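You operate a simulated robot arm through the tools that you are given. There is no shell and no other tool.

You are at the controls of a simulated two-armed robot. One attempt, no reset.

TASK
Pump the vacuum bag flat and seal it.
Fine: park the stopper in its holder, seat the pump in the valve, and put the pump back in its holder after.

It is judged by the outcome, as a careful person would: the job done as asked, and still so three seconds after it is handed in. It fails if anything else is knocked over, pushed out of place, dropped, spilled or broken. A push-on lid holds only when it is set on centred and level and pressed home; a screw cap is set on level and turned clockwise until tight.

THE ROBOT
Two 7-joint arms with fingered hands on one trunk that stands fixed in place. Base frame: the origin is at the foot of the trunk, x ahead of it, y to its left, z up. Lengths are in m, angles in rad, forces in N, time in s.
The left shoulder is at [0.2, 0.135, 0.87], the right one opposite. Payload 4 kg a hand.
The tool frame of a hand sits at the grasp point between the pads (the TCP): z along the fingers, y along the line on which they close. The tips reach 0.025 m beyond it. The gripper opens to 0.088 m. The gripper's body begins 0.029 m behind the TCP. The gripper is a hand of 4 fingers: y runs from the thumb to the fingers, the wrist lies at [-0.013, -0.106, -0.174] in the tool frame, and closing takes about 1.5 s.
Orientation is that of the tool frame in the base frame, as a unit quaternion [x, y, z, w]. With the fingers straight down and the wrist toward the robot, the tool's x, y and z point along [0, 1, 0], [1, 0, 0] and [0, 0, -1] of the base frame.

THE INTERFACE
- The arms move only by the tool send_rows. It takes "left_moves", "right_moves" or both (then of equal length, played together; a hand with none holds still); each is a list of rows, each a list of 2 entries, a list of its own where there are three numbers: the shift along the tool's x, y, z in units of 25 mm (1.0 is 25 mm), then the turn, a rotation vector about the tool's x, y, z in units of 5 degrees (1.0 is 5 degrees). In form: [[[tx, ty, tz], [wx, wy, wz]], ...]. A call has 1 to 20 rows; each row shifts and turns the commanded pose from where the row before left it, along the tool's axes as they then stand. "left_grip" and "right_grip" are, for a hand that has rows, the gripper command, from -1 (fully open) to 1 (shut), values between in proportion, set as the call begins (left out, the last holds). A call with a number of a shift or a turn outside -1 to 1 is refused whole. Rows are played at 5 a second. More than 0.05 m and 0.15 rad between two rows, or a gripper value outside its range, and nothing of the call is played. Where a pose cannot be reached the arm comes as near as it can. A force on the tool above 40 N (or 10 N above the force at the start of the call, whichever is more), or a blocked arm, ends the call early, and 0.2 s more pass. The fingers move at their own pace (about 0.153 m/s each) and stop on an object; they squeeze with about 28 N. The grip force told is the motor's: it shows also when the fingers shut on nothing. Time passes only in rows, and 0.2 s behind the last, so rows that do not move let the fingers close. It gives the time, the measured TCP pose, the force on the tool (base axes), the opening and the grip force at its end, in the units of the frame above (readings bear some noise), with the torque about the TCP (base axes, N m) and any sound that the robot's microphone picked up, and new pictures: "pictures" is both (left out), scene, wrist or none (wrist: the cameras of the hands that moved).
- Cameras (640 x 400 px; columns grow to the right, rows downward): "scene" is now at [0.1438, 0.0178, 1.4773]; the picture's right is [0.22, -0.98, 0.00], its down [-0.65, -0.14, -0.75] and it looks along [0.73, 0.16, -0.66] (base axes); focal length 368 px, centre (320, 200). "left" rides on the left gripper at [-0.064, -0.083, -0.098] in its tool frame; the picture's right is [-0.62, -0.37, 0.69], its down [0.71, -0.63, 0.30] and it looks along [0.32, 0.68, 0.65] (tool axes); focal length 265 px, centre (320, 200). "right" rides on the right gripper at [0.064, -0.083, -0.098] in its tool frame; the picture's right is [-0.62, 0.37, -0.69], its down [-0.71, -0.63, 0.30] and it looks along [-0.32, 0.68, 0.65] (tool axes); focal length 265 px, centre (320, 200). There is no depth. A picture from a camera that has moved, and an enlarged one, comes with that camera's place and axes in the base frame and with its lens.
- lift_body(by): slides the trunk up (or, below 0, down) by that many m; the arms and the scene camera ride with it, the base frame stays. It gives what a move gives, with no picture.
- set_fingers(index, middle, ring, thumb_bend, thumb_turn, hand): sets how far each is bent, from 0 (flat) to 1 (curled in); at 0.3 the hand is open as for a grip, at 0.7 the pads meet at the TCP. One left out holds its place. A second passes; each finger stops where it meets its share of the squeeze, and holds until it gets a number again. A gripper value or a shape takes the hand back. It gives what a move gives, with no picture; readings hold the bend of each and the force on the fingers (four entries, about 0 where the hand has none), thumb and palm. thumb_turn goes from beside the hand (0) to across from the fingers (1), as for a grip.
- set_grasp(shape, hand): the hand has 4 fingers and takes this shape, open, in about a second: jaw (thumb against the fingers, like two jaws); tri (thumb and two fingers); tip (a fingertip pinch); poke (one finger out to press); point (the index stretched); flat (the hand flat); cup (the hand cupped); fist (a fist). The gripper value then closes the fingers along that shape, each until it touches; the sizes above hold for jaw. It gives what a move gives, with no picture.
- turn_head(pan, tilt): turns the head with the scene camera to pan (to the left, within 1.693 rad either way) and tilt (down, from -0.506 to 1.204), counted from straight ahead of the robot. It gives what a move gives, and a new picture of the scene camera.
- zoom(camera, box): a new picture of the part [left, top, right, bottom] of that camera's present view, enlarged. The clock stands still meanwhile.
- close_job(): hands the job in; it is judged then, once.

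Places have to be worked out from the pictures, the camera data and where the tool is seen. Open the grippers and draw the arms clear of the work before you hand the job in, unless the task says otherwise.

The tools are called as a command line: name --argument value ..., lists and objects as JSON in quotes. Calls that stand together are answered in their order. send_rows: Moves the arms, as the interface text tells. Its arguments: {"type":"object","properties":{"left_moves":{"type":"array","items":{"type":"array"}},"left_grip":{"type":"number"},"right_moves":{"type":"array","items":{"type":"array"}},"right_grip":{"type":"number"},"pictures":{"type":"string","enum":["both","scene","wrist","none"]}},"required":[]} The other tools are called the same way: lift_body (by) slides the trunk up or down; set_grasp (shape, hand) gives the hand a shape; set_fingers (index, middle, ring, thumb_bend, thumb_turn, hand) moves the fingers one by one; turn_head (pan, tilt) turns the head that bears the scene camera; zoom (camera, box) takes an enlarged picture of a part of a camera's view; close_job () hands the job in.

At the start:

```text
clock: 0.0
left_tool_pos: [0.484, 0.3015, 1.1453]
left_tool_rot: [0.707, 0.707, 0.0, 0.0]
left_wrist_force: [-0.7, 0.2, 0.3]
left_wrist_torque: [0.04, 0.01, -0.01]
left_finger_gap: 0.0878
left_grasp_force: 0.2
left_shape: jaw
left_bend: [0.3, 0.3, 0.3, 0.3, 0.98]
left_finger forces: [0.0, 0.1, 0.0, 0.0, 0.0, 0.0]
right_tool_pos: [0.6017, -0.1174, 1.1128]
right_tool_rot: [0.707, 0.707, 0.001, 0.0]
right_wrist_force: [-0.1, 0.8, -1.3]
right_wrist_torque: [-0.01, 0.02, -0.02]
right_finger_gap: 0.0874
right_grasp_force: 0.0
right_shape: jaw
right_bend: [0.3, 0.3, 0.3, 0.3, 0.98]
right_finger forces: [0.1, 0.0, 0.1, 0.0, 0.1, 0.1]
trunk travel left (down, up): [-0.475, 0.295]
head pan, tilt: [0.218, 0.723]
```

scene: 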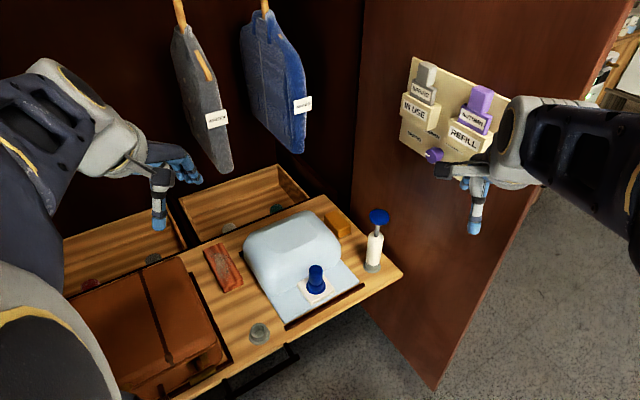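
right: 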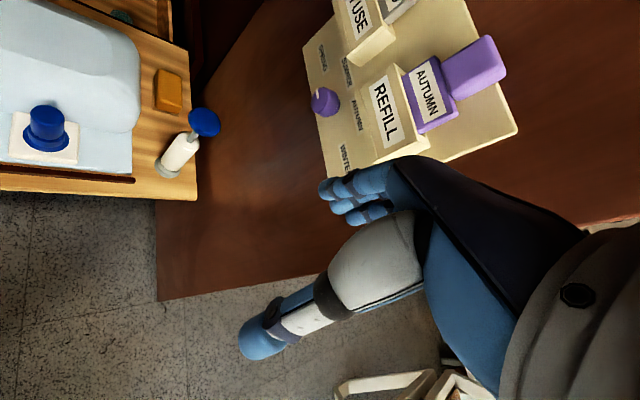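
left: 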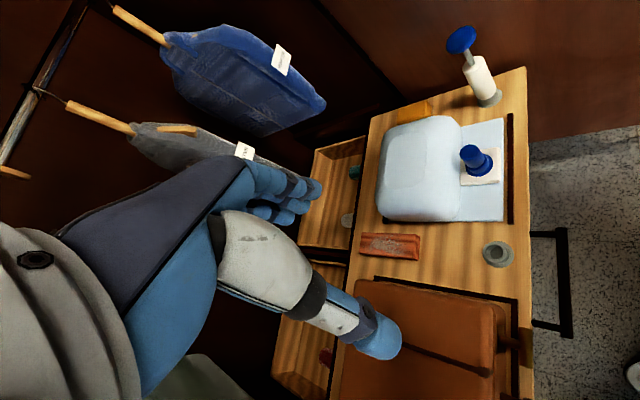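

The bag lies on a shelf with a blue stopper in its valve, the white pump with the blue knob stands to the right in its holder, and a round grey holder sits to the front-left. I'll zoom in to see the parts.

zoom --camera "scene" --box '[220, 190, 420, 350]'

zoom --camera "left" --box '[360, 0, 560, 280]'

zoom --camera "right" --box '[0, 50, 240, 210]'

zoom --camera "scene" --box '[380, 40, 520, 180]'

```text
2.50 times, centred on (320, 270) of scene
camera zoom: at [0.1438, 0.0178, 1.4773], right [0.22, -0.98, 0.0], down [-0.65, -0.14, -0.75], along [0.73, 0.16, -0.66], focal length 920 px, centre (320, 25)
```

zoom: 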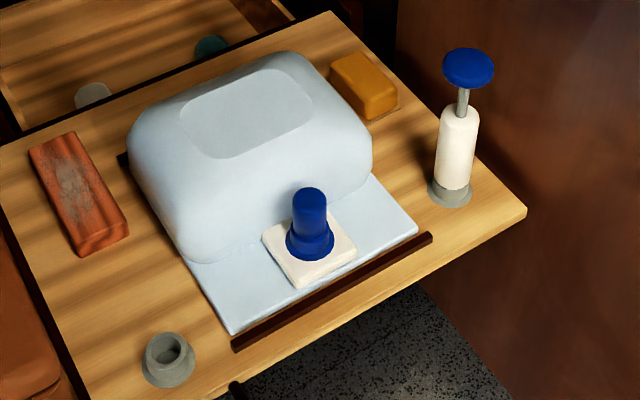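

```text
1.43 times, centred on (460, 140) of left
camera zoom: at [0.4005, 0.2371, 1.245], right [-0.37, -0.62, -0.69], down [-0.63, 0.71, -0.3], along [0.68, 0.32, -0.65], focal length 379 px, centre (120, 286)
```

zoom: 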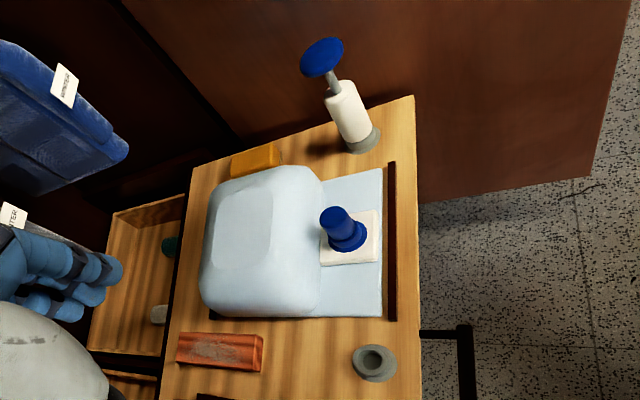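

```text
2.50 times, centred on (120, 130) of right
camera zoom: at [0.5188, -0.0527, 1.2111], right [0.37, -0.62, 0.69], down [-0.63, -0.71, -0.3], along [0.68, -0.32, -0.65], focal length 664 px, centre (820, 375)
```

zoom: 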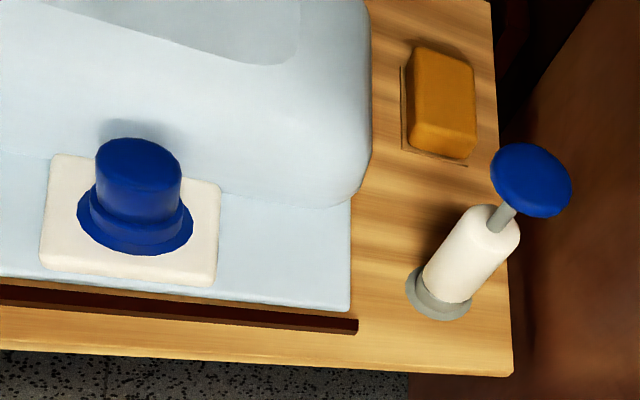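

```text
2.86 times, centred on (450, 110) of scene
camera zoom: at [0.1438, 0.0178, 1.4773], right [0.22, -0.98, 0.0], down [-0.65, -0.14, -0.75], along [0.73, 0.16, -0.66], focal length 1051 px, centre (-51, 457)
```

zoom: 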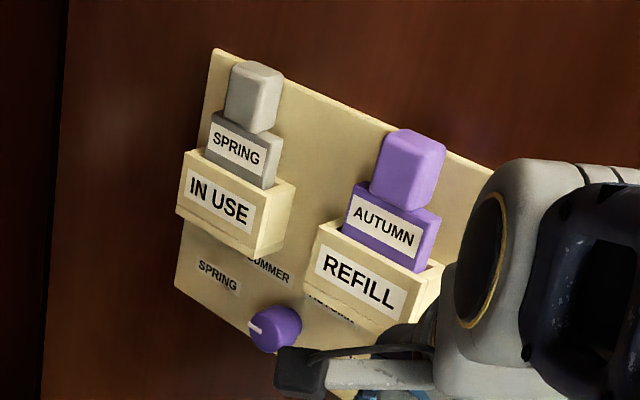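

The stopper's flange triangulates to about (0.712, 0.155, 0.652) with its top near 0.72. The pump stands at (0.834, 0.017) with its knob at 0.825, and the stopper holder is at about (0.565, 0.267). I'll bring the left hand above the stopper.

send_rows --left_moves '[[[-0.419, 0.651, 0.95], [0, 0, 0]], [[-0.419, 0.651, 0.95], [0, 0, 0]], [[-0.419, 0.651, 0.95], [0, 0, 0]], [[-0.419, 0.651, 0.95], [0, 0, 0]], [[-0.419, 0.651, 0.95], [0, 0, 0]], [[-0.419, 0.651, 0.95], [0, 0, 0]], [[-0.419, 0.651, 0.95], [0, 0, 0]], [[-0.419, 0.651, 0.95], [0, 0, 0]], [[-0.419, 0.651, 0.95], [0, 0, 0]], [[-0.419, 0.651, 0.95], [0, 0, 0]], [[-0.419, 0.651, 0.95], [0, 0, 0]], [[-0.419, 0.651, 0.95], [0, 0, 0]], [[-0.419, 0.651, 0.95], [0, 0, 0]], [[-0.419, 0.651, 0.95], [0, 0, 0]]]' --left_grip -0.4

```text
clock: 3.0
left_tool_pos: [0.7126, 0.1557, 0.8128]
left_tool_rot: [0.707, 0.707, 0.0, 0.0]
left_wrist_force: [1.1, 0.5, 0.4]
left_wrist_torque: [0.03, 0.01, 0.0]
left_finger_gap: 0.0619
left_grasp_force: 0.0
left_shape: jaw
left_bend: [0.28, 0.37, 0.34, 0.58, 0.99]
left_finger forces: [0.0, 0.0, 0.0, 0.0, 0.0, 0.1]
right_tool_pos: [0.6035, -0.1164, 1.113]
right_tool_rot: [0.707, 0.707, 0.0, -0.001]
right_wrist_force: [-0.6, -0.1, -0.7]
right_wrist_torque: [0.01, 0.01, -0.01]
right_finger_gap: 0.0879
right_grasp_force: 0.1
right_shape: jaw
right_bend: [0.3, 0.3, 0.3, 0.3, 0.98]
right_finger forces: [0.0, 0.0, 0.1, 0.0, 0.0, 0.0]
trunk travel left (down, up): [-0.475, 0.295]
head pan, tilt: [0.218, 0.723]
camera scene: at [0.1437, 0.0179, 1.4773], right [0.22, -0.98, 0.0], down [-0.65, -0.14, -0.75], along [0.73, 0.16, -0.66], focal length 368 px, centre (320, 200)
camera left: at [0.6293, 0.091, 0.9134], right [-0.37, -0.62, -0.69], down [-0.63, 0.71, -0.3], along [0.68, 0.32, -0.65], focal length 265 px, centre (320, 200)
```

scene: 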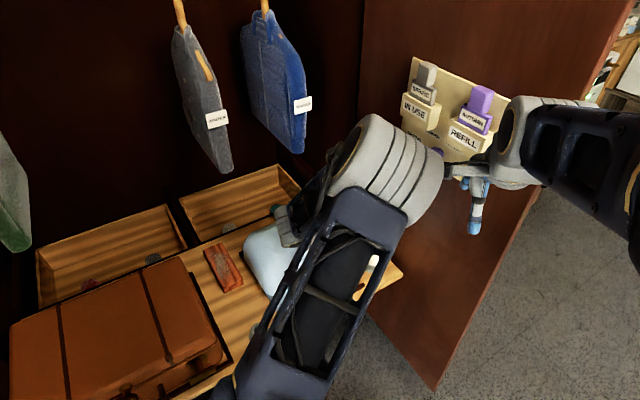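
left: 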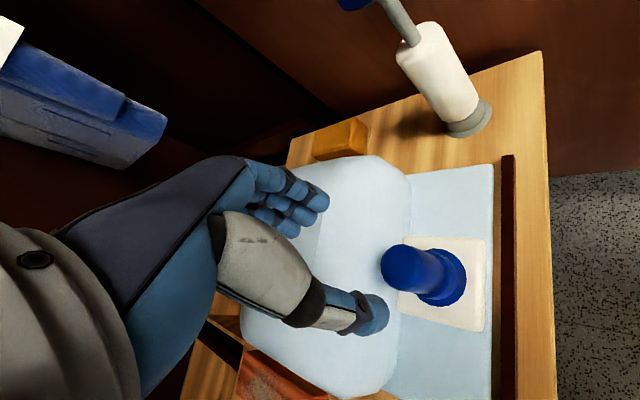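

The left camera puts the stopper at about (0.710, 0.153), just beneath the TCP. I'll descend so that the tips straddle its neck above the flange.

send_rows --left_moves '[[[-0.1, -0.08, 0.9], [0, 0, 0]], [[0, 0, 0.9], [0, 0, 0]], [[0, 0, 0.9], [0, 0, 0]], [[0, 0, 0.9], [0, 0, 0]], [[0, 0, 0.9], [0, 0, 0]]]'

```text
clock: 3.4
left_tool_pos: [0.7143, 0.1545, 0.8043]
left_tool_rot: [0.706, 0.708, 0.002, 0.004]
left_wrist_force: [0.0, 0.4, 0.1]
left_wrist_torque: [-0.02, -0.01, 0.01]
left_finger_gap: 0.0619
left_grasp_force: 0.1
left_shape: jaw
left_bend: [0.28, 0.37, 0.34, 0.58, 0.99]
left_finger forces: [0.0, 0.0, 0.0, 0.1, 0.1, 0.0]
right_tool_pos: [0.6005, -0.1221, 1.1073]
right_tool_rot: [0.708, 0.706, -0.007, -0.001]
right_wrist_force: [0.3, 0.1, 0.3]
right_wrist_torque: [0.01, -0.06, 0.03]
right_finger_gap: 0.0879
right_grasp_force: 0.1
right_shape: jaw
right_bend: [0.3, 0.3, 0.3, 0.3, 0.98]
right_finger forces: [0.0, 0.1, 0.0, 0.0, 0.0, 0.0]
trunk travel left (down, up): [-0.475, 0.295]
head pan, tilt: [0.218, 0.723]
stopped in row 1 (right hand): the force on the tool passed its limit at 70 N (the readings are from after the stop); the commanded pose is now the measured one
camera scene: at [0.1438, 0.0177, 1.4773], right [0.22, -0.98, 0.0], down [-0.65, -0.14, -0.75], along [0.73, 0.16, -0.66], focal length 368 px, centre (320, 200)
camera left: at [0.6298, 0.0895, 0.903], right [-0.36, -0.62, -0.69], down [-0.63, 0.71, -0.31], along [0.69, 0.32, -0.65], focal length 265 px, centre (320, 200)
```

scene: 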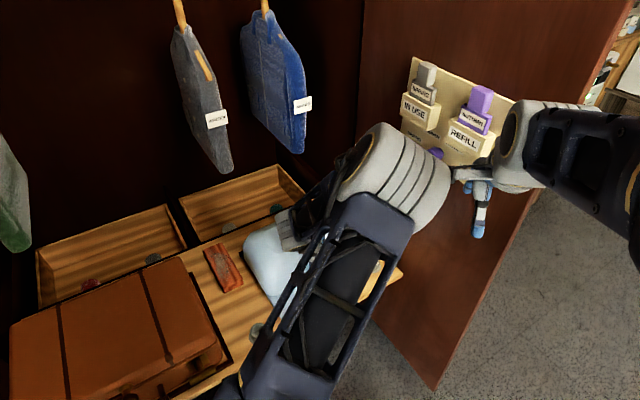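
left: 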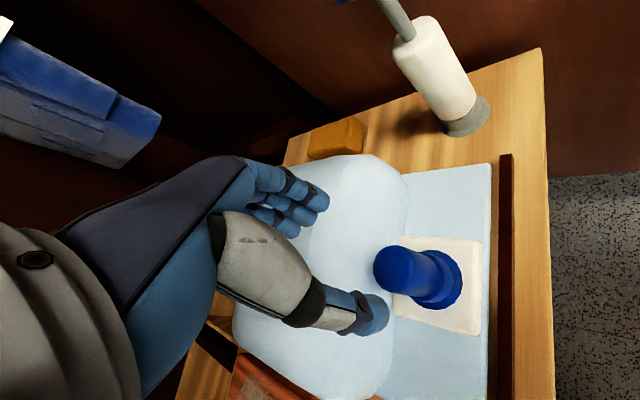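

The left forearm brushed the right hand, so nothing has gone down yet. I'll draw the right arm back and to its right, clear of the left arm.

send_rows --right_moves '[[[-0.8, -0.8, 0], [0, 0, 0]], [[-0.8, -0.8, 0], [0, 0, 0]], [[-0.8, -0.8, 0], [0, 0, 0]], [[-0.8, -0.8, 0], [0, 0, 0]], [[-0.8, -0.8, 0], [0, 0, 0]], [[-0.8, -0.8, 0], [0, 0, 0]], [[-0.8, -0.8, 0], [0, 0, 0]], [[-0.8, -0.8, 0], [0, 0, 0]]]' --pictures "scene"

```text
clock: 5.2
left_tool_pos: [0.7136, 0.1542, 0.8042]
left_tool_rot: [0.706, 0.708, 0.001, 0.004]
left_wrist_force: [0.0, -0.2, 0.5]
left_wrist_torque: [-0.02, 0.01, 0.01]
left_finger_gap: 0.0618
left_grasp_force: 0.0
left_shape: jaw
left_bend: [0.28, 0.37, 0.34, 0.58, 0.99]
left_finger forces: [0.0, 0.0, 0.0, 0.0, 0.0, 0.0]
right_tool_pos: [0.4415, -0.2829, 1.1099]
right_tool_rot: [0.708, 0.706, -0.008, -0.002]
right_wrist_force: [0.3, 0.8, 0.0]
right_wrist_torque: [-0.01, -0.02, 0.02]
right_finger_gap: 0.0879
right_grasp_force: 0.1
right_shape: jaw
right_bend: [0.3, 0.3, 0.3, 0.3, 0.98]
right_finger forces: [0.1, 0.0, 0.1, 0.1, 0.1, 0.0]
trunk travel left (down, up): [-0.475, 0.295]
head pan, tilt: [0.218, 0.723]
camera scene: at [0.144, 0.0178, 1.4773], right [0.22, -0.98, 0.0], down [-0.65, -0.14, -0.75], along [0.73, 0.16, -0.66], focal length 368 px, centre (320, 200)
```

scene: 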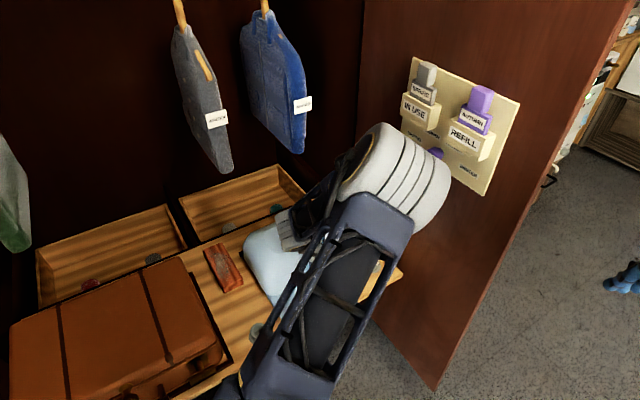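

The right arm is clear. The left wrist bulges out to the right, so I'll yaw the left tool about the vertical to bring the wrist round to the left side.

send_rows --left_moves '[[[0, 0, 0], [0, 0, 1]], [[0, 0, 0], [0, 0, 1]], [[0, 0, 0], [0, 0, 1]], [[0, 0, 0], [0, 0, 1]], [[0, 0, 0], [0, 0, 1]], [[0, 0, 0], [0, 0, 1]], [[0, 0, 0], [0, 0, 1]], [[0, 0, 0], [0, 0, 1]], [[0, 0, 0], [0, 0, 1]]]'

```text
clock: 7.2
left_tool_pos: [0.714, 0.1545, 0.8039]
left_tool_rot: [0.923, 0.384, 0.003, 0.003]
left_wrist_force: [-0.2, 0.1, -0.5]
left_wrist_torque: [0.01, 0.0, 0.02]
left_finger_gap: 0.0616
left_grasp_force: 0.0
left_shape: jaw
left_bend: [0.28, 0.37, 0.34, 0.58, 0.99]
left_finger forces: [0.0, 0.0, 0.0, 0.0, 0.0, 0.0]
right_tool_pos: [0.4403, -0.283, 1.1116]
right_tool_rot: [0.708, 0.706, -0.008, -0.002]
right_wrist_force: [0.7, -0.4, 0.6]
right_wrist_torque: [-0.03, -0.01, -0.01]
right_finger_gap: 0.0877
right_grasp_force: 0.1
right_shape: jaw
right_bend: [0.3, 0.3, 0.3, 0.3, 0.98]
right_finger forces: [0.0, 0.0, 0.0, 0.0, 0.0, 0.0]
trunk travel left (down, up): [-0.475, 0.295]
head pan, tilt: [0.218, 0.723]
camera scene: at [0.1439, 0.0177, 1.4773], right [0.22, -0.98, 0.0], down [-0.65, -0.14, -0.75], along [0.73, 0.16, -0.66], focal length 368 px, centre (320, 200)
camera left: at [0.6088, 0.167, 0.9027], right [-0.69, -0.18, -0.7], down [0.06, 0.95, -0.31], along [0.72, -0.26, -0.65], focal length 265 px, centre (320, 200)
```

scene: 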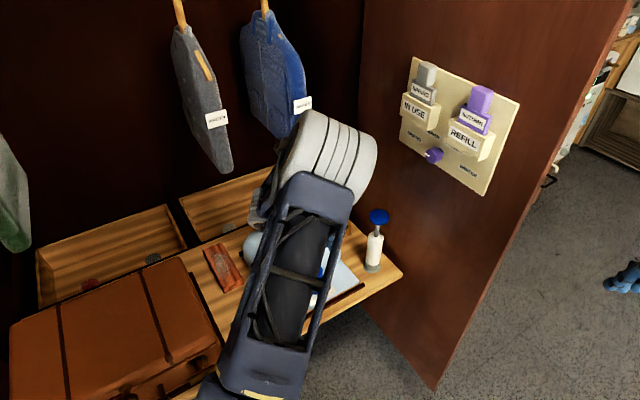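
left: 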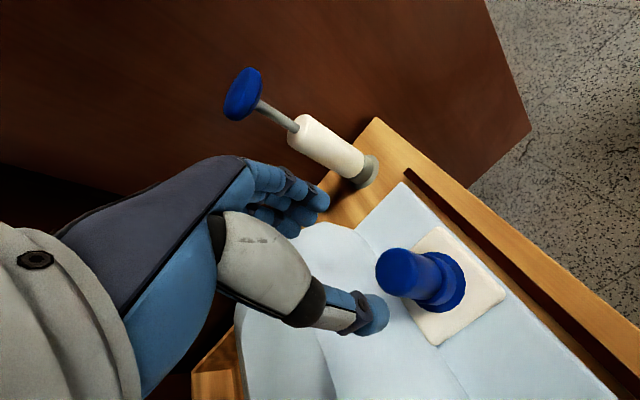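

The view is much clearer now and the stopper is at about (0.709, 0.155). I'll descend around it.

send_rows --left_moves '[[[-0.11, -0.11, 0.87], [0, 0, 0]], [[0, 0, 0.87], [0, 0, 0]], [[0, 0, 0.87], [0, 0, 0]], [[0, 0, 0.87], [0, 0, 0]], [[0, 0, 0.87], [0, 0, 0]]]'

```text
clock: 8.4
left_tool_pos: [0.7117, 0.1539, 0.6957]
left_tool_rot: [0.923, 0.384, 0.003, 0.003]
left_wrist_force: [-0.2, 0.4, 0.0]
left_wrist_torque: [-0.02, -0.01, -0.02]
left_finger_gap: 0.0619
left_grasp_force: 0.0
left_shape: jaw
left_bend: [0.28, 0.37, 0.34, 0.58, 0.99]
left_finger forces: [0.1, 0.1, 0.1, 0.1, 0.0, 0.0]
right_tool_pos: [0.4417, -0.283, 1.1109]
right_tool_rot: [0.709, 0.705, -0.008, -0.001]
right_wrist_force: [0.1, 0.6, 0.3]
right_wrist_torque: [0.0, 0.0, 0.02]
right_finger_gap: 0.0875
right_grasp_force: 0.1
right_shape: jaw
right_bend: [0.3, 0.3, 0.3, 0.3, 0.98]
right_finger forces: [0.0, 0.1, 0.1, 0.0, 0.1, 0.1]
trunk travel left (down, up): [-0.475, 0.295]
head pan, tilt: [0.218, 0.723]
camera scene: at [0.1438, 0.0177, 1.4773], right [0.22, -0.98, 0.0], down [-0.65, -0.14, -0.75], along [0.73, 0.16, -0.66], focal length 368 px, centre (320, 200)
camera left: at [0.6065, 0.167, 0.7945], right [-0.69, -0.18, -0.7], down [0.06, 0.95, -0.31], along [0.72, -0.26, -0.65], focal length 265 px, centre (320, 200)
```

scene: 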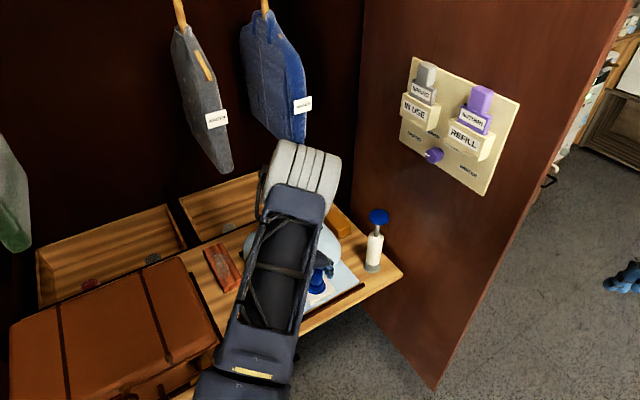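
left: 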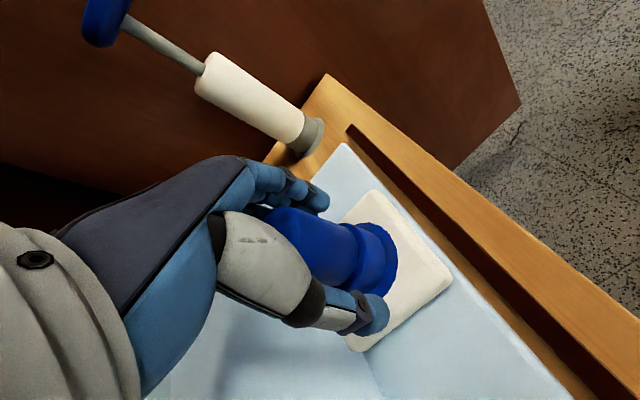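

zoom --camera "left" --box '[220, 150, 460, 370]'

```text
1.82 times, centred on (340, 260) of left
camera zoom: at [0.6065, 0.167, 0.7945], right [-0.69, -0.18, -0.7], down [0.06, 0.95, -0.31], along [0.72, -0.26, -0.65], focal length 483 px, centre (284, 91)
```

zoom: 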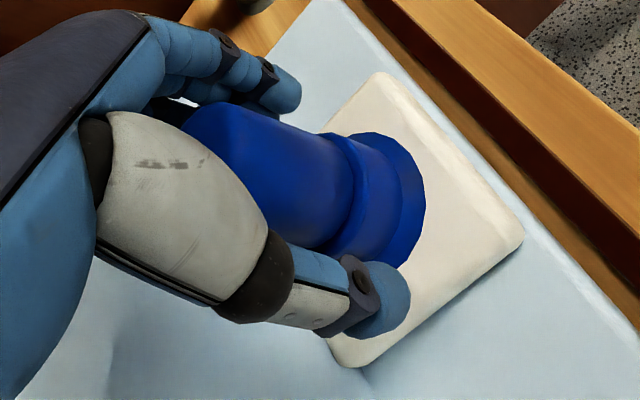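

The thumb tip overlaps the wider collar at the stopper's base. I'll raise about 11 mm so the pads sit on the neck, then close.

send_rows --left_moves '[[[0, 0, -0.45], [0, 0, 0]]]' --pictures "none"

send_rows --left_moves '[[[0, 0, 0], [0, 0, 0]], [[0, 0, 0], [0, 0, 0]], [[0, 0, 0], [0, 0, 0]], [[0, 0, 0], [0, 0, 0]], [[0, 0, 0], [0, 0, 0]], [[0, 0, 0], [0, 0, 0]], [[0, 0, 0], [0, 0, 0]], [[0, 0, 0], [0, 0, 0]]]' --left_grip 1

```text
clock: 8.8
left_tool_pos: [0.7117, 0.1533, 0.7071]
left_tool_rot: [0.923, 0.384, 0.004, 0.004]
left_wrist_force: [-0.2, 0.6, -0.6]
left_wrist_torque: [0.0, 0.0, 0.0]
left_finger_gap: 0.0618
left_grasp_force: 0.0
left_shape: jaw
left_bend: [0.28, 0.37, 0.34, 0.58, 0.99]
left_finger forces: [0.0, 0.0, 0.0, 0.0, 0.0, 0.0]
right_tool_pos: [0.4396, -0.283, 1.111]
right_tool_rot: [0.708, 0.706, -0.008, -0.001]
right_wrist_force: [0.1, 0.2, 0.6]
right_wrist_torque: [-0.02, -0.04, 0.0]
right_finger_gap: 0.0875
right_grasp_force: 0.1
right_shape: jaw
right_bend: [0.3, 0.3, 0.3, 0.3, 0.98]
right_finger forces: [0.0, 0.0, 0.0, 0.0, 0.0, 0.1]
trunk travel left (down, up): [-0.475, 0.295]
head pan, tilt: [0.218, 0.723]
```

```text
clock: 10.6
left_tool_pos: [0.7111, 0.155, 0.7073]
left_tool_rot: [0.924, 0.383, 0.003, 0.004]
left_wrist_force: [-0.5, 0.2, -0.1]
left_wrist_torque: [-0.02, -0.04, 0.01]
left_finger_gap: 0.0272
left_grasp_force: 27.9
left_shape: jaw
left_bend: [0.74, 0.52, 0.6, 0.75, 1.0]
left_finger forces: [12.6, 8.9, 2.9, 0.0, 24.2, 0.0]
right_tool_pos: [0.4406, -0.2833, 1.1123]
right_tool_rot: [0.708, 0.706, -0.008, -0.001]
right_wrist_force: [0.0, 0.1, 0.0]
right_wrist_torque: [0.0, 0.01, 0.0]
right_finger_gap: 0.0879
right_grasp_force: 0.0
right_shape: jaw
right_bend: [0.3, 0.3, 0.3, 0.3, 0.98]
right_finger forces: [0.1, 0.1, 0.0, 0.0, 0.1, 0.0]
trunk travel left (down, up): [-0.475, 0.295]
head pan, tilt: [0.218, 0.723]
camera scene: at [0.1439, 0.0178, 1.4773], right [0.22, -0.98, 0.0], down [-0.65, -0.14, -0.75], along [0.73, 0.16, -0.66], focal length 368 px, centre (320, 200)
camera left: at [0.6061, 0.1672, 0.8053], right [-0.69, -0.18, -0.7], down [0.06, 0.95, -0.31], along [0.72, -0.25, -0.65], focal length 265 px, centre (320, 200)
```

scene: 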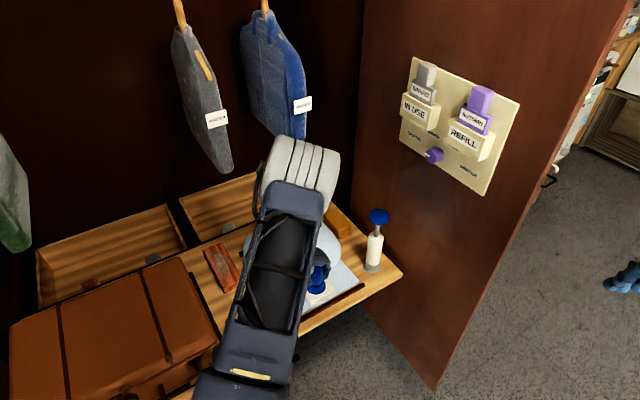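
left: 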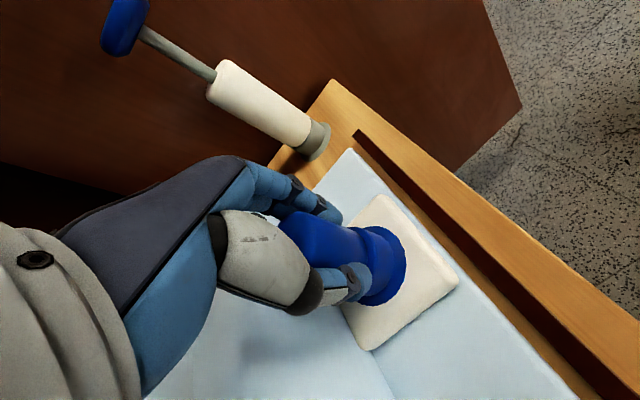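

The stopper's neck is held firmly (thumb 24 N against the fingers). I'll pull it straight up slowly and watch the force.

send_rows --left_moves '[[[0, 0, -0.2], [0, 0, 0]], [[0, 0, -0.2], [0, 0, 0]], [[0, 0, -0.2], [0, 0, 0]], [[0, 0, -0.3], [0, 0, 0]], [[0, 0, -0.3], [0, 0, 0]], [[0, 0, -0.4], [0, 0, 0]], [[0, 0, -0.4], [0, 0, 0]], [[0, 0, -0.5], [0, 0, 0]], [[0, 0, -0.5], [0, 0, 0]]]'

```text
clock: 12.6
left_tool_pos: [0.7117, 0.1542, 0.7817]
left_tool_rot: [0.923, 0.384, 0.003, 0.002]
left_wrist_force: [-0.4, 0.9, 0.3]
left_wrist_torque: [0.0, -0.02, 0.0]
left_finger_gap: 0.0274
left_grasp_force: 28.1
left_shape: jaw
left_bend: [0.74, 0.52, 0.6, 0.75, 1.0]
left_finger forces: [12.6, 8.9, 2.8, 0.0, 24.1, 0.0]
right_tool_pos: [0.4406, -0.2823, 1.1112]
right_tool_rot: [0.708, 0.706, -0.008, -0.001]
right_wrist_force: [-0.4, -0.5, 0.1]
right_wrist_torque: [-0.01, 0.03, 0.0]
right_finger_gap: 0.0878
right_grasp_force: 0.0
right_shape: jaw
right_bend: [0.3, 0.3, 0.3, 0.3, 0.98]
right_finger forces: [0.1, 0.1, 0.0, 0.0, 0.1, 0.1]
trunk travel left (down, up): [-0.475, 0.295]
head pan, tilt: [0.218, 0.723]
camera scene: at [0.144, 0.0177, 1.4772], right [0.22, -0.98, 0.0], down [-0.65, -0.14, -0.75], along [0.73, 0.16, -0.66], focal length 368 px, centre (320, 200)
camera left: at [0.6057, 0.1681, 0.8796], right [-0.69, -0.18, -0.7], down [0.06, 0.95, -0.31], along [0.72, -0.25, -0.65], focal length 265 px, centre (320, 200)
```

scene: 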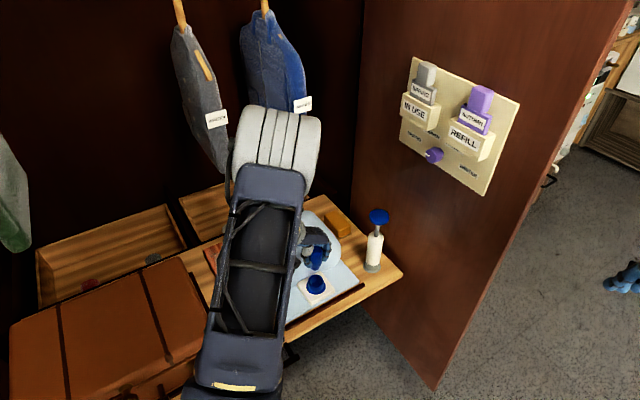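
left: 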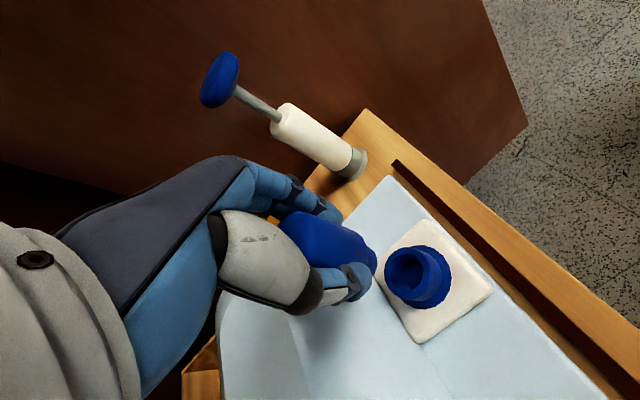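

The stopper came out cleanly and the valve socket stays on the bag. I'll zoom to check how the stopper sits in the hand and where the valve is.

zoom --camera "left" --box '[240, 170, 500, 350]'

zoom --camera "scene" --box '[270, 200, 420, 320]'

```text
2.22 times, centred on (370, 260) of left
camera zoom: at [0.6057, 0.1681, 0.8796], right [-0.69, -0.18, -0.7], down [0.06, 0.95, -0.31], along [0.72, -0.25, -0.65], focal length 590 px, centre (209, 67)
```

zoom: 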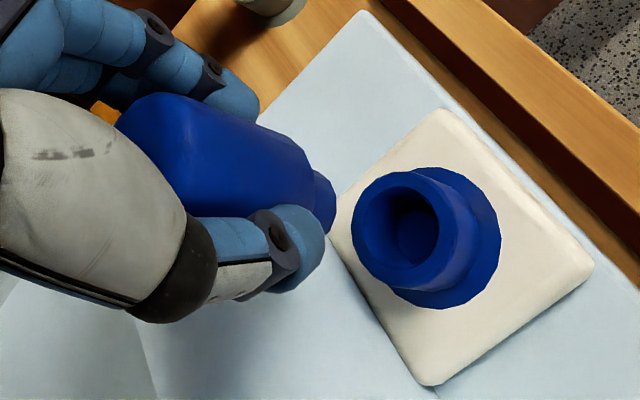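

```text
3.33 times, centred on (345, 260) of scene
camera zoom: at [0.144, 0.0177, 1.4772], right [0.22, -0.98, 0.0], down [-0.65, -0.14, -0.75], along [0.73, 0.16, -0.66], focal length 1226 px, centre (237, 0)
```

zoom: 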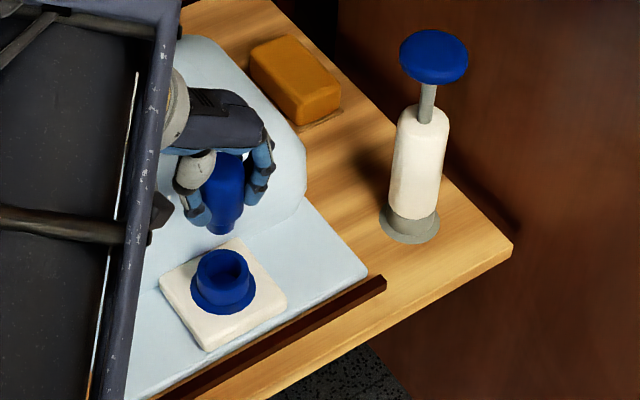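

The valve rim is at about (0.712, 0.156, 0.674). Now I'll carry the stopper toward the grey holder and stop above it to look.

send_rows --left_moves '[[[0, 0, -0.8], [0, 0, 0]], [[0, 0, -0.8], [0, 0, 0]], [[-0.124, -0.9, 0], [0, 0, 0]], [[-0.124, -0.9, 0], [0, 0, 0]], [[-0.124, -0.9, 0], [0, 0, 0]], [[-0.124, -0.9, 0], [0, 0, 0]], [[-0.124, -0.9, 0], [0, 0, 0]], [[-0.124, -0.9, 0], [0, 0, 0]], [[-0.124, -0.9, 0], [0, 0, 0]], [[-0.124, -0.9, 0], [0, 0, 0]]]'

```text
clock: 14.8
left_tool_pos: [0.5628, 0.2626, 0.8202]
left_tool_rot: [0.924, 0.383, 0.003, 0.003]
left_wrist_force: [0.5, 0.0, -0.1]
left_wrist_torque: [0.0, 0.0, -0.02]
left_finger_gap: 0.0272
left_grasp_force: 27.8
left_shape: jaw
left_bend: [0.74, 0.52, 0.6, 0.75, 1.0]
left_finger forces: [12.7, 9.1, 2.9, 0.1, 24.1, 0.0]
right_tool_pos: [0.441, -0.2838, 1.1104]
right_tool_rot: [0.709, 0.705, -0.007, -0.001]
right_wrist_force: [0.4, -0.7, 0.1]
right_wrist_torque: [0.03, 0.0, -0.01]
right_finger_gap: 0.0876
right_grasp_force: 0.0
right_shape: jaw
right_bend: [0.3, 0.3, 0.3, 0.3, 0.98]
right_finger forces: [0.0, 0.1, 0.0, 0.0, 0.0, 0.1]
trunk travel left (down, up): [-0.475, 0.295]
head pan, tilt: [0.218, 0.723]
camera scene: at [0.144, 0.0177, 1.4773], right [0.22, -0.98, 0.0], down [-0.65, -0.14, -0.75], along [0.73, 0.16, -0.66], focal length 368 px, centre (320, 200)
camera left: at [0.4579, 0.2769, 0.9193], right [-0.69, -0.18, -0.7], down [0.06, 0.95, -0.31], along [0.72, -0.26, -0.65], focal length 265 px, centre (320, 200)
```

scene: 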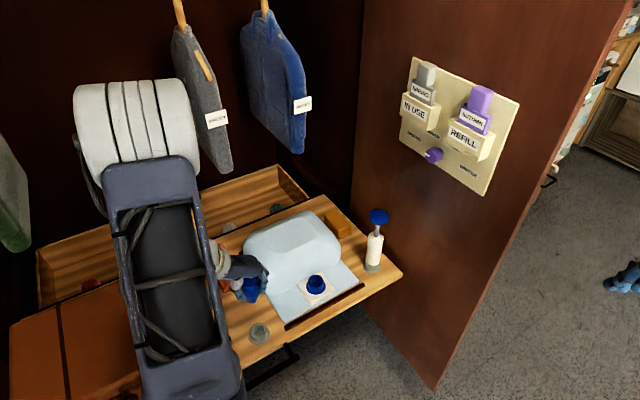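
left: 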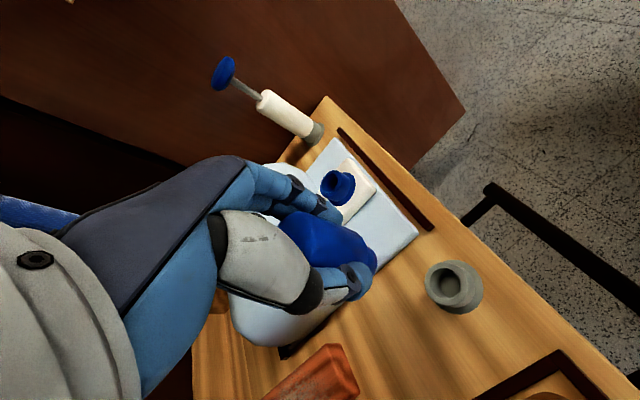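

Both cameras see the holder now. I'll zoom for an accurate fix.

zoom --camera "scene" --box '[220, 270, 320, 370]'

zoom --camera "left" --box '[240, 180, 520, 350]'

```text
4.00 times, centred on (270, 320) of scene
camera zoom: at [0.144, 0.0177, 1.4773], right [0.22, -0.98, 0.0], down [-0.65, -0.14, -0.75], along [0.73, 0.16, -0.66], focal length 1471 px, centre (520, -280)
```

zoom: 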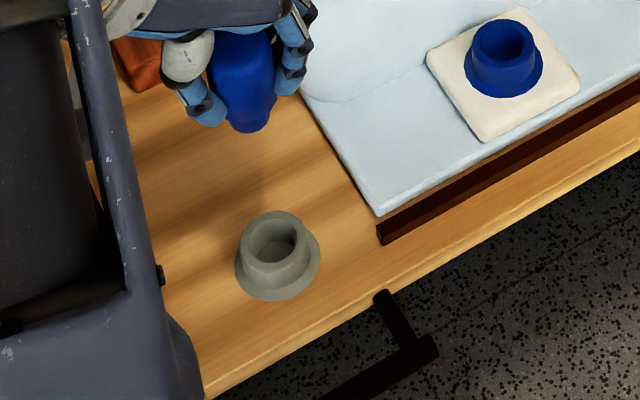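

```text
2.29 times, centred on (380, 265) of left
camera zoom: at [0.4579, 0.2769, 0.9193], right [-0.69, -0.18, -0.7], down [0.06, 0.95, -0.31], along [0.72, -0.26, -0.65], focal length 607 px, centre (183, 51)
```

zoom: 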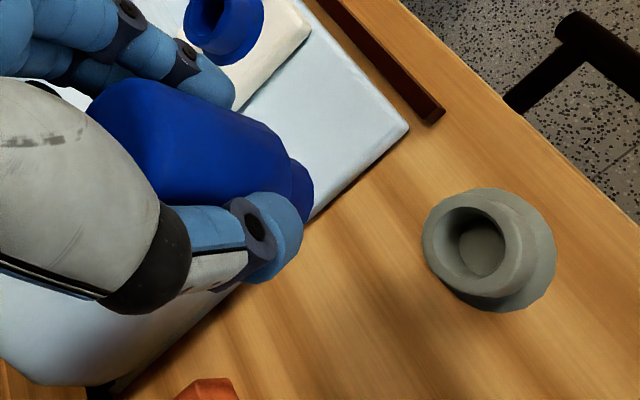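

The holder rim is at about (0.564, 0.2635, 0.6435), under the stopper to within 2 mm. I'll correct that offset and descend to just above the holder.

send_rows --left_moves '[[[0.06, 0.01, 0.8], [0, 0, 0]], [[0, 0, 0.9], [0, 0, 0]], [[0, 0, 0.9], [0, 0, 0]], [[0, 0, 0.9], [0, 0, 0]], [[0, 0, 0.9], [0, 0, 0]]]'

zoom --camera "left" --box '[240, 180, 520, 350]'

zoom --camera "scene" --box '[220, 270, 320, 370]'

```text
clock: 16.0
left_tool_pos: [0.5647, 0.2652, 0.7081]
left_tool_rot: [0.923, 0.384, 0.003, 0.003]
left_wrist_force: [-0.4, -0.1, -0.8]
left_wrist_torque: [-0.02, 0.0, -0.01]
left_finger_gap: 0.0268
left_grasp_force: 28.2
left_shape: jaw
left_bend: [0.74, 0.52, 0.6, 0.75, 1.0]
left_finger forces: [12.7, 9.2, 2.9, 0.0, 24.0, 0.1]
right_tool_pos: [0.4411, -0.2823, 1.1113]
right_tool_rot: [0.708, 0.707, -0.007, -0.001]
right_wrist_force: [-0.5, 1.1, 0.0]
right_wrist_torque: [-0.03, 0.0, 0.03]
right_finger_gap: 0.0877
right_grasp_force: 0.0
right_shape: jaw
right_bend: [0.3, 0.3, 0.3, 0.3, 0.98]
right_finger forces: [0.0, 0.0, 0.0, 0.1, 0.0, 0.0]
trunk travel left (down, up): [-0.475, 0.295]
head pan, tilt: [0.218, 0.723]
camera scene: at [0.1436, 0.0181, 1.4774], right [0.22, -0.98, 0.0], down [-0.65, -0.14, -0.75], along [0.73, 0.16, -0.66], focal length 368 px, centre (320, 200)
camera left: at [0.4596, 0.2783, 0.8067], right [-0.69, -0.18, -0.7], down [0.06, 0.95, -0.31], along [0.72, -0.25, -0.65], focal length 265 px, centre (320, 200)
```

scene: 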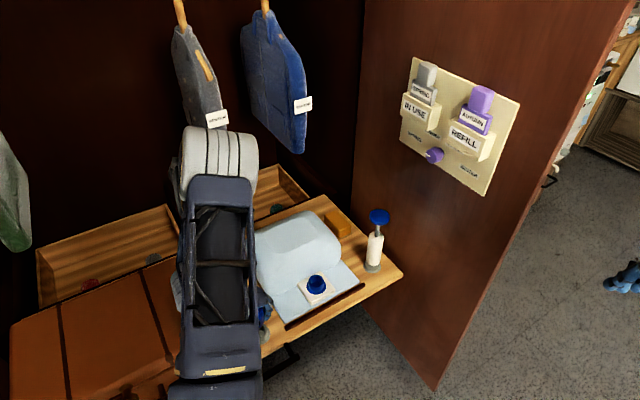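
left: 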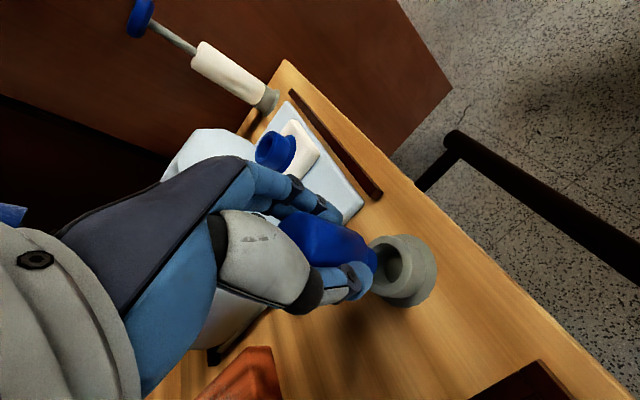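

```text
2.29 times, centred on (380, 265) of left
camera zoom: at [0.4596, 0.2783, 0.8067], right [-0.69, -0.18, -0.7], down [0.06, 0.95, -0.31], along [0.72, -0.25, -0.65], focal length 607 px, centre (183, 51)
```

zoom: 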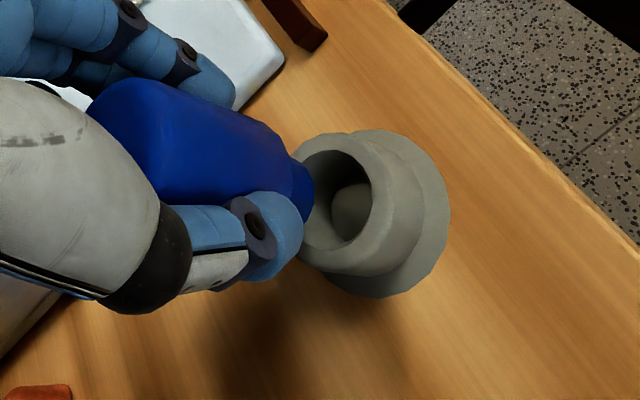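

```text
4.00 times, centred on (270, 320) of scene
camera zoom: at [0.1436, 0.0181, 1.4774], right [0.22, -0.98, 0.0], down [-0.65, -0.14, -0.75], along [0.73, 0.16, -0.66], focal length 1471 px, centre (520, -280)
```

zoom: 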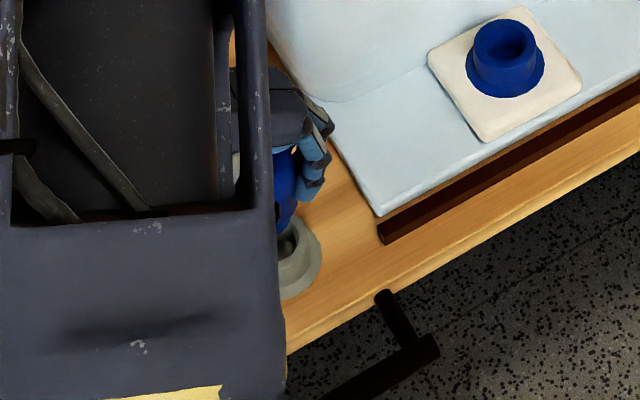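

The pin lines up with the holder's hole to within about 1–2 mm. I'll descend gently in small steps and watch the force.

send_rows --left_moves '[[[-0.04, 0, 0.2], [0, 0, 0]], [[0, 0, 0.2], [0, 0, 0]], [[0, 0, 0.2], [0, 0, 0]], [[0, 0, 0.2], [0, 0, 0]]]' --pictures "wrist"

zoom --camera "left" --box '[240, 180, 520, 350]'

```text
clock: 17.1
left_tool_pos: [0.5668, 0.2648, 0.6925]
left_tool_rot: [0.923, 0.384, 0.005, 0.006]
left_wrist_force: [-8.9, 0.1, 30.4]
left_wrist_torque: [0.02, 0.14, -0.03]
left_finger_gap: 0.0302
left_grasp_force: 27.8
left_shape: jaw
left_bend: [0.75, 0.52, 0.61, 0.75, 1.0]
left_finger forces: [16.2, 9.9, 1.7, 0.0, 29.7, 0.1]
right_tool_pos: [0.4394, -0.2832, 1.1108]
right_tool_rot: [0.709, 0.706, -0.008, -0.002]
right_wrist_force: [-0.3, -0.1, -0.2]
right_wrist_torque: [0.01, 0.0, -0.01]
right_finger_gap: 0.0878
right_grasp_force: 0.0
right_shape: jaw
right_bend: [0.3, 0.3, 0.3, 0.3, 0.98]
right_finger forces: [0.0, 0.0, 0.0, 0.0, 0.0, 0.0]
trunk travel left (down, up): [-0.475, 0.295]
head pan, tilt: [0.218, 0.723]
stopped in row 4 (left hand): the force on the tool passed its limit at 43 N (the readings are from after the stop); the commanded pose is now the measured one
camera left: at [0.4606, 0.277, 0.79], right [-0.69, -0.18, -0.7], down [0.06, 0.95, -0.31], along [0.72, -0.26, -0.64], focal length 265 px, centre (320, 200)
```

left: 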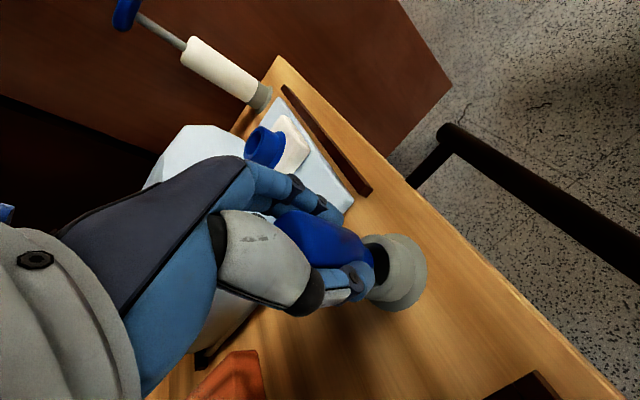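

```text
2.29 times, centred on (380, 265) of left
camera zoom: at [0.4606, 0.277, 0.79], right [-0.69, -0.18, -0.7], down [0.06, 0.95, -0.31], along [0.72, -0.26, -0.64], focal length 607 px, centre (183, 51)
```

zoom: 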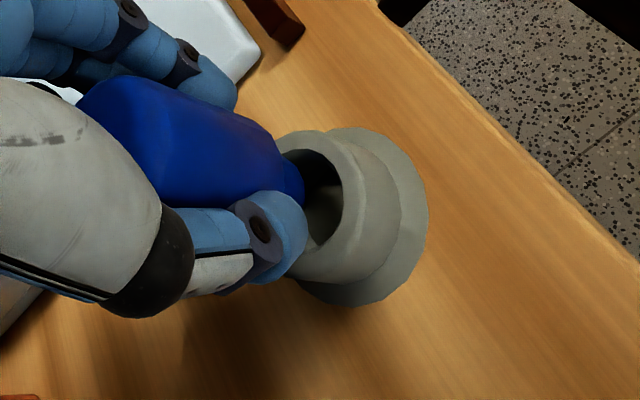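

The pin touched the rim: the reaction is toward −x and the hole shows to the right of the pin, so the stopper is too far +x. I'll lift a little and recheck the alignment.

send_rows --left_moves '[[[0, 0, -0.4], [0, 0, 0]], [[0, 0, -0.2], [0, 0, 0]]]' --pictures "none"

zoom --camera "left" --box '[260, 180, 460, 320]'

```text
clock: 17.6
left_tool_pos: [0.5646, 0.2636, 0.7046]
left_tool_rot: [0.924, 0.383, 0.003, 0.004]
left_wrist_force: [0.2, 0.2, 0.4]
left_wrist_torque: [-0.04, 0.02, 0.0]
left_finger_gap: 0.0286
left_grasp_force: 27.9
left_shape: jaw
left_bend: [0.74, 0.52, 0.6, 0.75, 1.0]
left_finger forces: [14.0, 10.4, 2.2, 0.0, 24.3, 0.0]
right_tool_pos: [0.4414, -0.283, 1.1122]
right_tool_rot: [0.709, 0.705, -0.007, -0.001]
right_wrist_force: [0.2, -0.3, -0.1]
right_wrist_torque: [-0.01, 0.0, 0.01]
right_finger_gap: 0.0877
right_grasp_force: 0.0
right_shape: jaw
right_bend: [0.3, 0.3, 0.3, 0.3, 0.98]
right_finger forces: [0.1, 0.0, 0.0, 0.1, 0.1, 0.0]
trunk travel left (down, up): [-0.475, 0.295]
head pan, tilt: [0.218, 0.723]
```

```text
2.86 times, centred on (360, 250) of left
camera zoom: at [0.4603, 0.2772, 0.8029], right [-0.69, -0.18, -0.7], down [0.06, 0.95, -0.31], along [0.72, -0.26, -0.65], focal length 758 px, centre (206, 57)
```

zoom: 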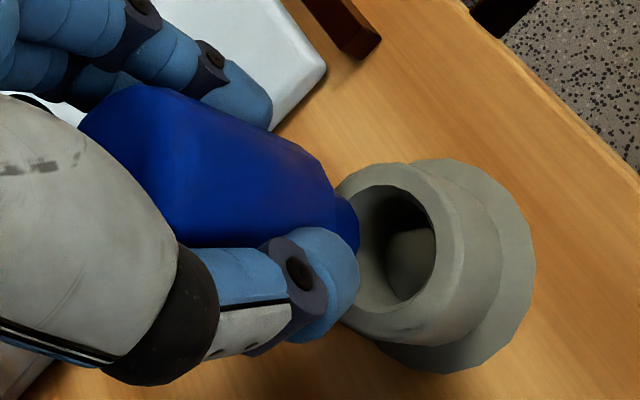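

Comparing valve and holder with the same camera method, the hand should sit about 2–3 mm further toward −x. I'll shift and try again in small steps.

send_rows --left_moves '[[[-0.06, -0.085, 0], [0, 0, 0]], [[0, 0, 0.2], [0, 0, 0]], [[0, 0, 0.15], [0, 0, 0]], [[0, 0, 0.1], [0, 0, 0]]]' --pictures "none"

zoom --camera "left" --box '[260, 180, 460, 320]'

```text
clock: 18.6
left_tool_pos: [0.5644, 0.264, 0.695]
left_tool_rot: [0.923, 0.385, 0.004, 0.005]
left_wrist_force: [-0.4, 0.2, 2.5]
left_wrist_torque: [-0.03, 0.01, 0.01]
left_finger_gap: 0.0285
left_grasp_force: 28.1
left_shape: jaw
left_bend: [0.74, 0.52, 0.6, 0.75, 1.0]
left_finger forces: [14.4, 10.6, 2.3, 0.0, 24.5, 0.0]
right_tool_pos: [0.4409, -0.2833, 1.1115]
right_tool_rot: [0.708, 0.706, -0.007, -0.001]
right_wrist_force: [0.0, -0.5, 0.0]
right_wrist_torque: [0.01, 0.01, -0.01]
right_finger_gap: 0.0877
right_grasp_force: 0.1
right_shape: jaw
right_bend: [0.3, 0.3, 0.3, 0.3, 0.98]
right_finger forces: [0.0, 0.0, 0.0, 0.0, 0.0, 0.1]
trunk travel left (down, up): [-0.475, 0.295]
head pan, tilt: [0.218, 0.723]
```

```text
2.86 times, centred on (360, 250) of left
camera zoom: at [0.4582, 0.2774, 0.7924], right [-0.69, -0.18, -0.7], down [0.06, 0.95, -0.31], along [0.72, -0.26, -0.64], focal length 758 px, centre (206, 57)
```

zoom: 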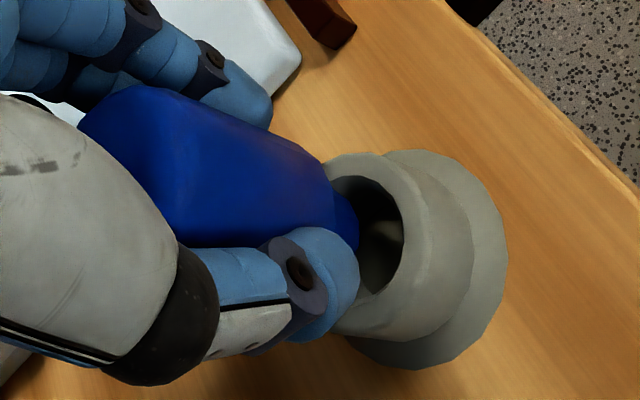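

The contact torque puts the touch point about 10 mm to the +x side of the TCP, and the pictures agree that the pin still lands on the far rim. I'll lift slightly, move 6 mm toward −x, and descend again gently.

send_rows --left_moves '[[[0, 0, -0.2], [0, 0, 0]], [[-0.2, -0.14, 0], [0, 0, 0]], [[0, 0, 0.15], [0, 0, 0]], [[0, 0, 0.15], [0, 0, 0]]]' --pictures "none"

zoom --camera "left" --box '[260, 180, 460, 320]'

```text
clock: 19.6
left_tool_pos: [0.5575, 0.2633, 0.6932]
left_tool_rot: [0.923, 0.384, 0.005, 0.005]
left_wrist_force: [0.4, 0.5, -0.9]
left_wrist_torque: [0.01, 0.0, -0.03]
left_finger_gap: 0.0284
left_grasp_force: 28.3
left_shape: jaw
left_bend: [0.74, 0.52, 0.6, 0.75, 1.0]
left_finger forces: [14.0, 10.4, 2.4, 0.1, 24.4, 0.0]
right_tool_pos: [0.4409, -0.2834, 1.1106]
right_tool_rot: [0.709, 0.706, -0.008, -0.002]
right_wrist_force: [-0.3, -0.7, -0.6]
right_wrist_torque: [-0.02, 0.0, -0.03]
right_finger_gap: 0.0875
right_grasp_force: 0.0
right_shape: jaw
right_bend: [0.3, 0.3, 0.3, 0.3, 0.98]
right_finger forces: [0.0, 0.0, 0.1, 0.0, 0.1, 0.0]
trunk travel left (down, up): [-0.475, 0.295]
head pan, tilt: [0.218, 0.723]
```

```text
2.86 times, centred on (360, 250) of left
camera zoom: at [0.4521, 0.2765, 0.7901], right [-0.69, -0.18, -0.7], down [0.06, 0.95, -0.31], along [0.72, -0.26, -0.64], focal length 758 px, centre (206, 57)
```

zoom: 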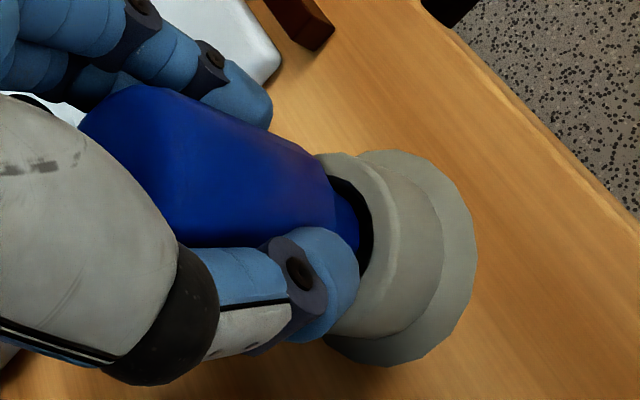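

The pin now looks to be inside the hole and there is no contact force. I'll continue down gently.

send_rows --left_moves '[[[0, 0, 0.15], [0, 0, 0]], [[0, 0, 0.15], [0, 0, 0]], [[0, 0, 0.1], [0, 0, 0]]]' --pictures "none"

zoom --camera "left" --box '[260, 180, 460, 320]'

```text
clock: 20.4
left_tool_pos: [0.558, 0.2627, 0.6812]
left_tool_rot: [0.923, 0.384, 0.004, 0.004]
left_wrist_force: [0.5, 0.3, -0.7]
left_wrist_torque: [0.03, -0.03, -0.02]
left_finger_gap: 0.0286
left_grasp_force: 27.6
left_shape: jaw
left_bend: [0.74, 0.52, 0.6, 0.75, 1.0]
left_finger forces: [13.9, 10.5, 2.4, 0.0, 24.4, 0.0]
right_tool_pos: [0.4406, -0.2832, 1.1118]
right_tool_rot: [0.708, 0.706, -0.007, -0.001]
right_wrist_force: [0.6, 0.2, -0.3]
right_wrist_torque: [0.01, 0.01, 0.0]
right_finger_gap: 0.0879
right_grasp_force: 0.1
right_shape: jaw
right_bend: [0.3, 0.3, 0.3, 0.3, 0.98]
right_finger forces: [0.0, 0.0, 0.1, 0.0, 0.0, 0.0]
trunk travel left (down, up): [-0.475, 0.295]
head pan, tilt: [0.218, 0.723]
```

```text
2.86 times, centred on (360, 250) of left
camera zoom: at [0.4521, 0.2765, 0.7795], right [-0.69, -0.18, -0.7], down [0.06, 0.95, -0.31], along [0.72, -0.26, -0.64], focal length 758 px, centre (206, 57)
```

zoom: 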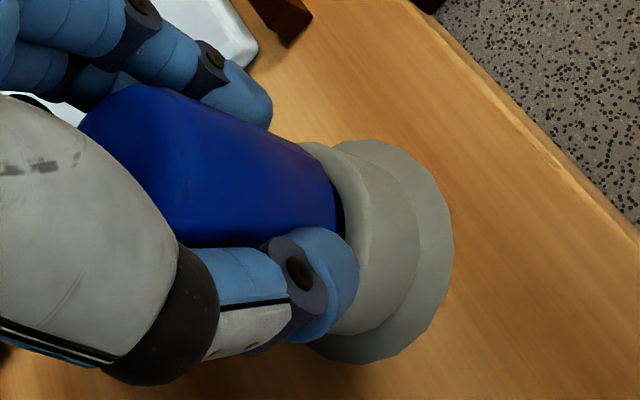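

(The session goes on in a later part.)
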